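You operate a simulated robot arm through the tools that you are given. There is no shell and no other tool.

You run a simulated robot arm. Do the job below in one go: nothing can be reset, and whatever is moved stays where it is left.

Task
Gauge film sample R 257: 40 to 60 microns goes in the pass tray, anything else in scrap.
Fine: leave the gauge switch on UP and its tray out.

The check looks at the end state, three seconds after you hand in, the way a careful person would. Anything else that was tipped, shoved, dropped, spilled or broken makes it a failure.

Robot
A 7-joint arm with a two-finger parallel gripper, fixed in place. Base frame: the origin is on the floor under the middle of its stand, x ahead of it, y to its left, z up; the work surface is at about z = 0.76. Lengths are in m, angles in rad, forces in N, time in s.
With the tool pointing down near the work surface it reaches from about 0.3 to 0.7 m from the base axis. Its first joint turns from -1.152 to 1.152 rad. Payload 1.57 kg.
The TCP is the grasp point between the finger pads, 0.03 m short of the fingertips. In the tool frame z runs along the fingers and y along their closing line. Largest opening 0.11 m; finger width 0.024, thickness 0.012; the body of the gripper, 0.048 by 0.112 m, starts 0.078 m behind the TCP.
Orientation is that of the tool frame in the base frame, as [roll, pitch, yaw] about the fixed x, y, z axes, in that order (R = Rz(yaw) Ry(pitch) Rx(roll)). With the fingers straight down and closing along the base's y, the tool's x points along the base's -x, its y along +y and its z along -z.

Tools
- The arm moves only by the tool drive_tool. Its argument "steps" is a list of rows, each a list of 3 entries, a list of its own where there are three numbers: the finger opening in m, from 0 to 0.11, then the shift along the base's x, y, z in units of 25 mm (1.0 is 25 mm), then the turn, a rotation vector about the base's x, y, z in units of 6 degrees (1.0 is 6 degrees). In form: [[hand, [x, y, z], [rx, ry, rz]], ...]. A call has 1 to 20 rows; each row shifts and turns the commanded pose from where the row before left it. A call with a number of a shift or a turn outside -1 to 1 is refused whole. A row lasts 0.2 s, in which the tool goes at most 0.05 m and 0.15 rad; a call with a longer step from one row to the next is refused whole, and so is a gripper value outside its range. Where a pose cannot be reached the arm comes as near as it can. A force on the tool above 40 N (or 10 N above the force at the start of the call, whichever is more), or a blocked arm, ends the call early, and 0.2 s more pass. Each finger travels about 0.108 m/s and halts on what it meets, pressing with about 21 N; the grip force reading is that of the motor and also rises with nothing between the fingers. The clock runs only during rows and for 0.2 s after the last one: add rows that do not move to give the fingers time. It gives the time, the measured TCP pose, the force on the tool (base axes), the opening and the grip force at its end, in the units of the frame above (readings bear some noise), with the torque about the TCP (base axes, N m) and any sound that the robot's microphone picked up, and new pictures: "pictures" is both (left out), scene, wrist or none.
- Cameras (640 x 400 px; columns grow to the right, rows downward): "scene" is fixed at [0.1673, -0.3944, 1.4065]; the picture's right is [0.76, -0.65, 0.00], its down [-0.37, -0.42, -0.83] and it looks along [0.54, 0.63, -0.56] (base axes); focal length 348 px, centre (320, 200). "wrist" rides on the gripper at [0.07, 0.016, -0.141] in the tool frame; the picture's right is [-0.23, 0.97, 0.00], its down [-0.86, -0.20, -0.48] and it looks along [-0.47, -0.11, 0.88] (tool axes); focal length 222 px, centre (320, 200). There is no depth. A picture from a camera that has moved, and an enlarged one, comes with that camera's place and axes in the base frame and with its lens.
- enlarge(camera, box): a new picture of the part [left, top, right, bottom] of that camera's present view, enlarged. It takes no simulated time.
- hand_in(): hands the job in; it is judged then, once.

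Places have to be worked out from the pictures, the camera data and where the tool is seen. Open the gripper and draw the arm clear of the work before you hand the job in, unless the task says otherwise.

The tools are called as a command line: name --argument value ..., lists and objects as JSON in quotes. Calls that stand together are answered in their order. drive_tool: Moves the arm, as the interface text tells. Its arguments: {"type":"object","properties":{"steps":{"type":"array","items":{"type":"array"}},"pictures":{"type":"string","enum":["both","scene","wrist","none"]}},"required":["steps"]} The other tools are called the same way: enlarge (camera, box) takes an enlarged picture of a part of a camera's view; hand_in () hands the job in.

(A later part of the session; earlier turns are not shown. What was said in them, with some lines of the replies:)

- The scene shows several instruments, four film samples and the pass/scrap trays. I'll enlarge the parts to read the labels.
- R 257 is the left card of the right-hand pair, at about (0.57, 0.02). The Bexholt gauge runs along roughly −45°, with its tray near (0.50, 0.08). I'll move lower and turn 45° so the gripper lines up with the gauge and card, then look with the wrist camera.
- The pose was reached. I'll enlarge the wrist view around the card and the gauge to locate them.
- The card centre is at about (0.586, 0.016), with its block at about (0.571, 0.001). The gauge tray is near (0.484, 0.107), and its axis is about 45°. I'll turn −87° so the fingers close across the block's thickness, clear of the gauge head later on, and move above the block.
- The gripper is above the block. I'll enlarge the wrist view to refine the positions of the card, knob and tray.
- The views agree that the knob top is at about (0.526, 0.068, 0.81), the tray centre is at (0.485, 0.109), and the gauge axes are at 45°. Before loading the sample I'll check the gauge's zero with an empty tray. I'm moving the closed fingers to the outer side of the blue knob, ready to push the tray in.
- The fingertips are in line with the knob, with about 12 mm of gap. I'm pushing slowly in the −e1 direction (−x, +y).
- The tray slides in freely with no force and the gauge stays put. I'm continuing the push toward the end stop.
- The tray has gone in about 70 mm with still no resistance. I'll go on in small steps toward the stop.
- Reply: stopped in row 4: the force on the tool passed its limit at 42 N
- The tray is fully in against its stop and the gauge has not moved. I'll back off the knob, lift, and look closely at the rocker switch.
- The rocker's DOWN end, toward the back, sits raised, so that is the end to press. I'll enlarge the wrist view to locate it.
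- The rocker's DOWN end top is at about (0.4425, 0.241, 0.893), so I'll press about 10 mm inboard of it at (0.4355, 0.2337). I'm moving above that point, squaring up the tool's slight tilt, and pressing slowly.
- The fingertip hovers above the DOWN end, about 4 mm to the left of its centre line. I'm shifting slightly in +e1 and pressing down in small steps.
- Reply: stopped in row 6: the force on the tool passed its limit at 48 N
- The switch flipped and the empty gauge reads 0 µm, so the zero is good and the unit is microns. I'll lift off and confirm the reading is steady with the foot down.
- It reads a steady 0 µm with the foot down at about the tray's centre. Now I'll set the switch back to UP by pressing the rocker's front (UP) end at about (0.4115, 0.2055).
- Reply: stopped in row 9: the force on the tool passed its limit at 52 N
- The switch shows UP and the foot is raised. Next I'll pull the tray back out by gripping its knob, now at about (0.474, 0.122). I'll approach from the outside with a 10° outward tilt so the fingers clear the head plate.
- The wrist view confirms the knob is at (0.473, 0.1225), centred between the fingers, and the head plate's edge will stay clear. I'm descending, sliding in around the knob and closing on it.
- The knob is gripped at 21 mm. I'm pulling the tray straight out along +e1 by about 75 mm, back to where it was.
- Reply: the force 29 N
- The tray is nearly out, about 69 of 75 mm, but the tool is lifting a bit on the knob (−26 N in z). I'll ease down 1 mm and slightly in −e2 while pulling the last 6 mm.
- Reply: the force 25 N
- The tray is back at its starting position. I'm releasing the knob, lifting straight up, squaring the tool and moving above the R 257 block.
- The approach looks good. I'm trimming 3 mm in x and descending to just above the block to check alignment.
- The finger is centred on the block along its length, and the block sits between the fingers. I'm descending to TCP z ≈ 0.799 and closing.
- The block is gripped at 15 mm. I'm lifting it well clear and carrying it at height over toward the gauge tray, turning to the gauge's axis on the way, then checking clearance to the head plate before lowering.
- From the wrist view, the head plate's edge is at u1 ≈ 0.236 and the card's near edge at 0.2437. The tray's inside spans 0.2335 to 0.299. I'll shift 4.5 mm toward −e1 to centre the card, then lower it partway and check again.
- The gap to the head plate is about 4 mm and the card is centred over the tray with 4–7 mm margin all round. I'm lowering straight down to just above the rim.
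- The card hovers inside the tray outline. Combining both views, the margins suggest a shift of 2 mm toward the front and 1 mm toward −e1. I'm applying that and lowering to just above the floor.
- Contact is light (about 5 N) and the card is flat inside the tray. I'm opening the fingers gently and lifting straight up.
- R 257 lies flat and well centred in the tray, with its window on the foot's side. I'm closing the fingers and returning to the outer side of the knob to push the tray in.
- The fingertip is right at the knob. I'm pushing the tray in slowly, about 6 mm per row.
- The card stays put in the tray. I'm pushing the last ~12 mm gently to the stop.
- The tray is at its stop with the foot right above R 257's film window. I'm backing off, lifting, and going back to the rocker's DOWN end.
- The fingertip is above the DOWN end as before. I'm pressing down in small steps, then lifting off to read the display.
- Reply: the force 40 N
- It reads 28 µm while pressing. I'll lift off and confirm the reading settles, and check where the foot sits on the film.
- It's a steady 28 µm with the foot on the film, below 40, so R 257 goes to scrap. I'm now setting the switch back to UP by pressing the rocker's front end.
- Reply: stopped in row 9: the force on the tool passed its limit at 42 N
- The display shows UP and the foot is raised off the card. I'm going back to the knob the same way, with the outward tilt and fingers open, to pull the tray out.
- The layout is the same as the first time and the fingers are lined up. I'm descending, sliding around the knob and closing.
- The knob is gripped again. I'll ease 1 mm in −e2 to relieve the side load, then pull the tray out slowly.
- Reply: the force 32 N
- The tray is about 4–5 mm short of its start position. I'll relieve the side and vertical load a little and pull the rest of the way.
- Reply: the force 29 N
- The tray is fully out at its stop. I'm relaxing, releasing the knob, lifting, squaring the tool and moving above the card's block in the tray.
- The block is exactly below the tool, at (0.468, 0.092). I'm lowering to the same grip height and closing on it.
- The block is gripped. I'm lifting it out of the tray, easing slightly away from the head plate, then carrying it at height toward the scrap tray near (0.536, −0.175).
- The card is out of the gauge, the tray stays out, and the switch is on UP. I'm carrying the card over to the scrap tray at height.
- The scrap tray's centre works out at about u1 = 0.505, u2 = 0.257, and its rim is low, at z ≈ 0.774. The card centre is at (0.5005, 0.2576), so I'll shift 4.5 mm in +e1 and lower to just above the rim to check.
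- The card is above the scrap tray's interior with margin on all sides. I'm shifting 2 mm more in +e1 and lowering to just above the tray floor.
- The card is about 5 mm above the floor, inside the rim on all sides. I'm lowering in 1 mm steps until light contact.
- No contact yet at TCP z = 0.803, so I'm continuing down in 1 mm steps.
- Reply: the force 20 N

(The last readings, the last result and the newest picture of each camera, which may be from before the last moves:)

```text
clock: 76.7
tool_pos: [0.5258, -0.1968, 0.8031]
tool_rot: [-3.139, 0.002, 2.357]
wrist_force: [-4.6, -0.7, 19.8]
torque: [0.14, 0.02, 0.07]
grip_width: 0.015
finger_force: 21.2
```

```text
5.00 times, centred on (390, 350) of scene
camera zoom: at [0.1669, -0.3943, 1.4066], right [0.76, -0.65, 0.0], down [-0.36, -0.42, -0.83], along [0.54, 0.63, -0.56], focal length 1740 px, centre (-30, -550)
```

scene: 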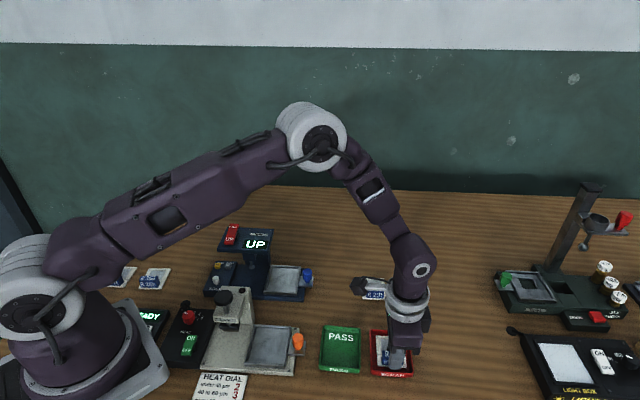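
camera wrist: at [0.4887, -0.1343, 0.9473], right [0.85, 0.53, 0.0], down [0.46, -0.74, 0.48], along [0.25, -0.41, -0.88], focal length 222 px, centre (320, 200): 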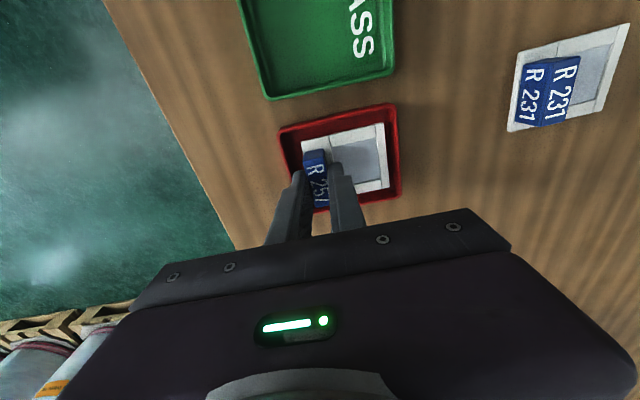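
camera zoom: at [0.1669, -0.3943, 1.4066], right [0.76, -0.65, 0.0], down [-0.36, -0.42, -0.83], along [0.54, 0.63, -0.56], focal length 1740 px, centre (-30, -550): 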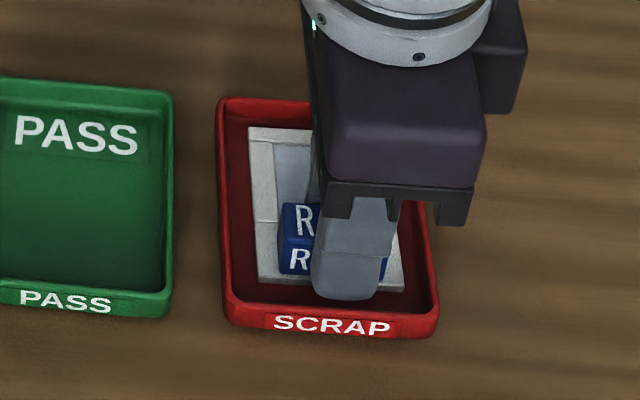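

The card is on the floor of the scrap tray (20 N of contact). I'm easing up 1 mm, opening slightly so the fingers clear the block without touching the rim, and lifting straight up.

drive_tool --steps '[[0.008, [0, 0, 0.05], [0, 0, 0]], [0.018, [0, 0, 0], [0, 0, 0]], [0.021, [0, 0, 0], [0, 0, 0]], [0.022, [0, 0, 0], [0, 0, 0]], [0.022, [0, 0, 0.2], [0, 0, 0]], [0.024, [0, 0, 0.5], [0, 0, 0]], [0.03, [0, 0, 0.9], [0, 0, 0]], [0.03, [0, 0, 0.9], [0, 0, 0]], [0.03, [0, 0, 0.9], [0, 0, 0]], [0.03, [0, 0, 0.9], [0, 0, 0]]]'

enlarge --camera "scene" --box '[350, 310, 430, 390]'

enlarge --camera "wrist" --box '[220, 60, 420, 240]'

```text
clock: 78.9
tool_pos: [0.5247, -0.1952, 0.9115]
tool_rot: [-3.138, 0.001, 2.355]
wrist_force: [-1.1, -0.4, 0.5]
torque: [0.01, 0.0, -0.01]
grip_width: 0.03
finger_force: 0.0
camera wrist: at [0.4879, -0.1337, 1.0515], right [0.85, 0.53, 0.0], down [0.46, -0.74, 0.48], along [0.25, -0.41, -0.88], focal length 222 px, centre (320, 200)
```

scene: 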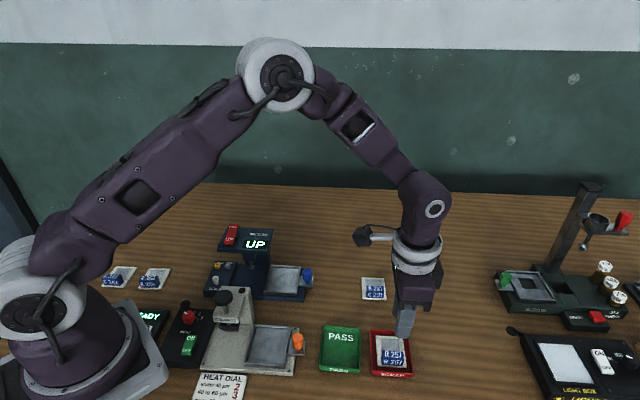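
wrist: 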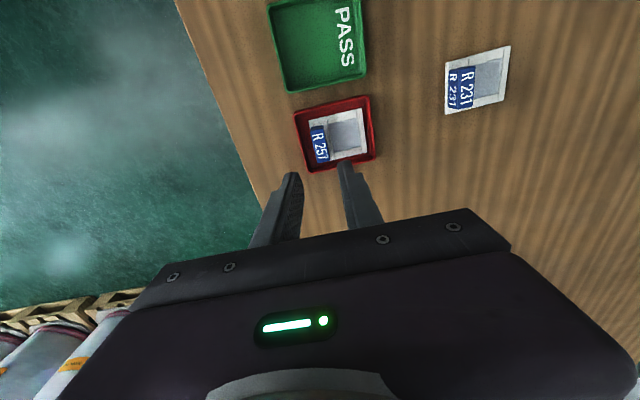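

```text
5.00 times, centred on (390, 350) of scene
camera zoom: at [0.1673, -0.3944, 1.4065], right [0.76, -0.65, 0.0], down [-0.37, -0.42, -0.83], along [0.54, 0.63, -0.56], focal length 1740 px, centre (-30, -550)
```

zoom: 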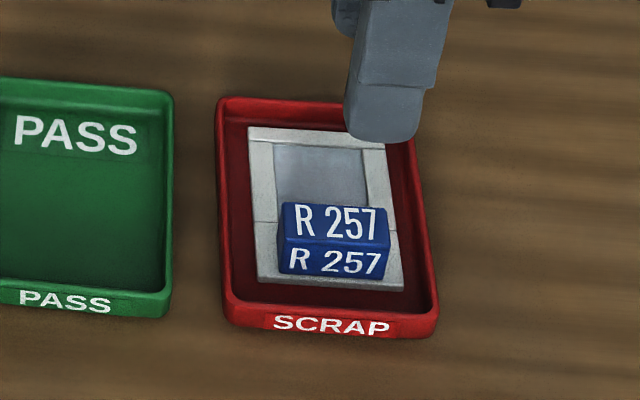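

```text
2.22 times, centred on (320, 150) of wrist
camera zoom: at [0.4879, -0.1337, 1.0515], right [0.85, 0.53, 0.0], down [0.46, -0.74, 0.48], along [0.25, -0.41, -0.88], focal length 494 px, centre (320, 311)
```

zoom: 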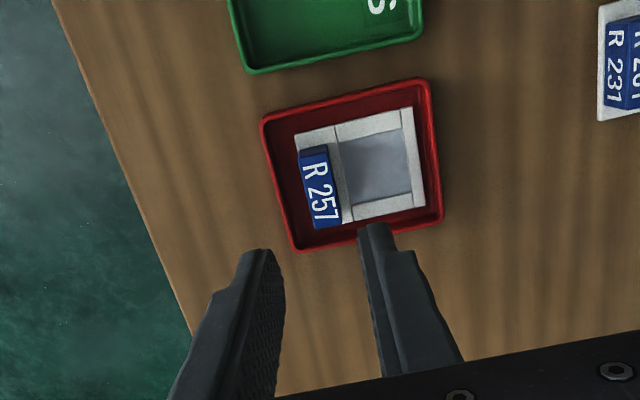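

R 257 lies flat in the scrap tray. I'm raising the arm clear with the gripper open, and checking the gauge one last time.

drive_tool --steps '[[0.06, [0, 0, 1], [0, 0, 0]], [0.1, [0, 0, 1], [0, 0, 0]], [0.11, [0, 0, 1], [0, 0, 0]], [0.11, [0, 0, 1], [0, 0, 0]], [0.11, [-0.5, 0.8, 1], [0, 0, 0]], [0.11, [-0.5, 0.8, 1], [0, 0, 0]], [0.11, [-0.5, 0.8, 1], [0, 0, 0]], [0.11, [-0.5, 0.8, 1], [0, 0, 0]], [0.11, [0, 0, 0], [0, 0, 0]]]'

enlarge --camera "scene" --box '[200, 215, 330, 310]'

enlarge --camera "scene" --box '[90, 250, 430, 400]'

```text
clock: 80.9
tool_pos: [0.4749, -0.1161, 1.1096]
tool_rot: [-3.14, 0.0, 2.356]
wrist_force: [0.0, -0.6, 0.1]
torque: [-0.02, 0.02, 0.03]
grip_width: 0.1097
finger_force: 0.0
camera wrist: at [0.4376, -0.0557, 1.2495], right [0.85, 0.53, 0.0], down [0.46, -0.74, 0.48], along [0.25, -0.41, -0.88], focal length 222 px, centre (320, 200)
```

scene: 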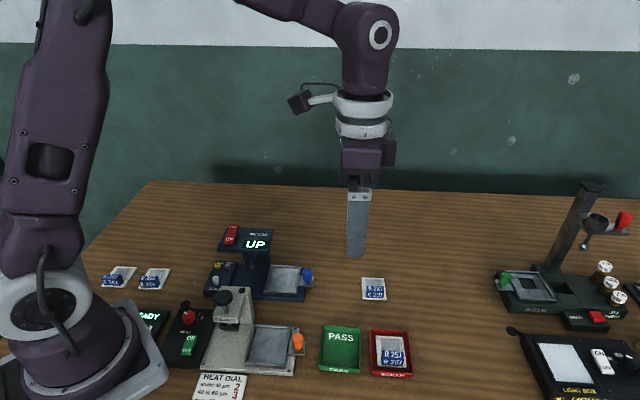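
wrist: 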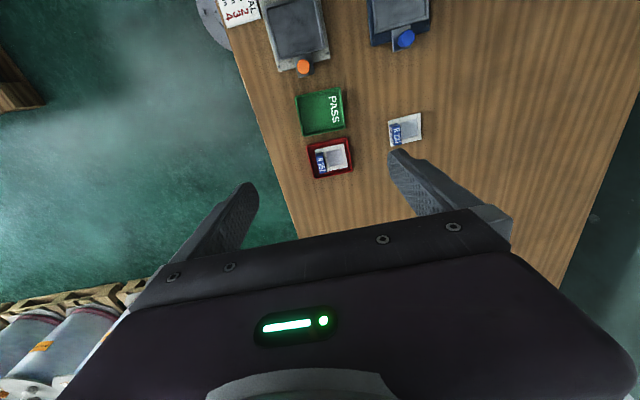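

```text
4.21 times, centred on (265, 262) of scene
camera zoom: at [0.1673, -0.3944, 1.4065], right [0.76, -0.65, 0.0], down [-0.37, -0.42, -0.83], along [0.54, 0.63, -0.56], focal length 1465 px, centre (552, -63)
```

zoom: 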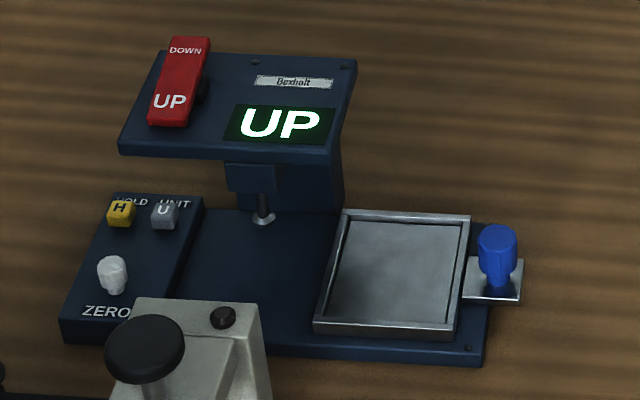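

```text
1.88 times, centred on (260, 325) of scene
camera zoom: at [0.1673, -0.3944, 1.4065], right [0.76, -0.65, 0.0], down [-0.37, -0.42, -0.83], along [0.54, 0.63, -0.56], focal length 655 px, centre (433, -35)
```

zoom: 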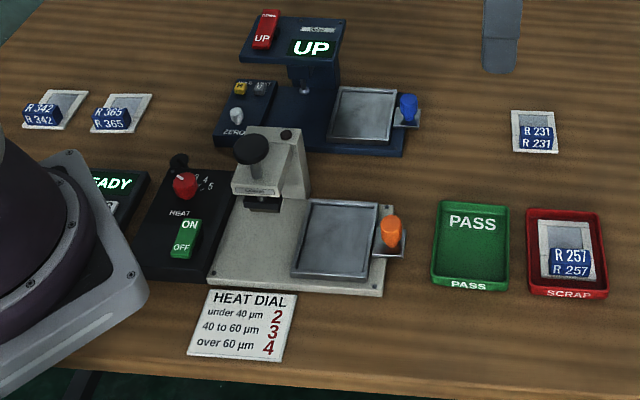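

Everything is in place. R 257 (28 µm, with the gauge reading 0 µm empty) is in scrap, the gauge switch and display show UP, its tray is out and empty, and nothing else has moved. The gripper is open and clear, so I'm handing in.

hand_in

```text
The job is handed in.
```

R 257 measured 28 µm, below the 40 to 60 µm range, so I put it in the scrap tray. Before measuring, I checked the gauge with its tray empty and it read 0 µm.

The gauge switch is back on UP and its tray is out and empty. The other samples and equipment look untouched in the final pictures, and the arm is clear with the gripper open. The job is handed in; no verdict has come back yet.
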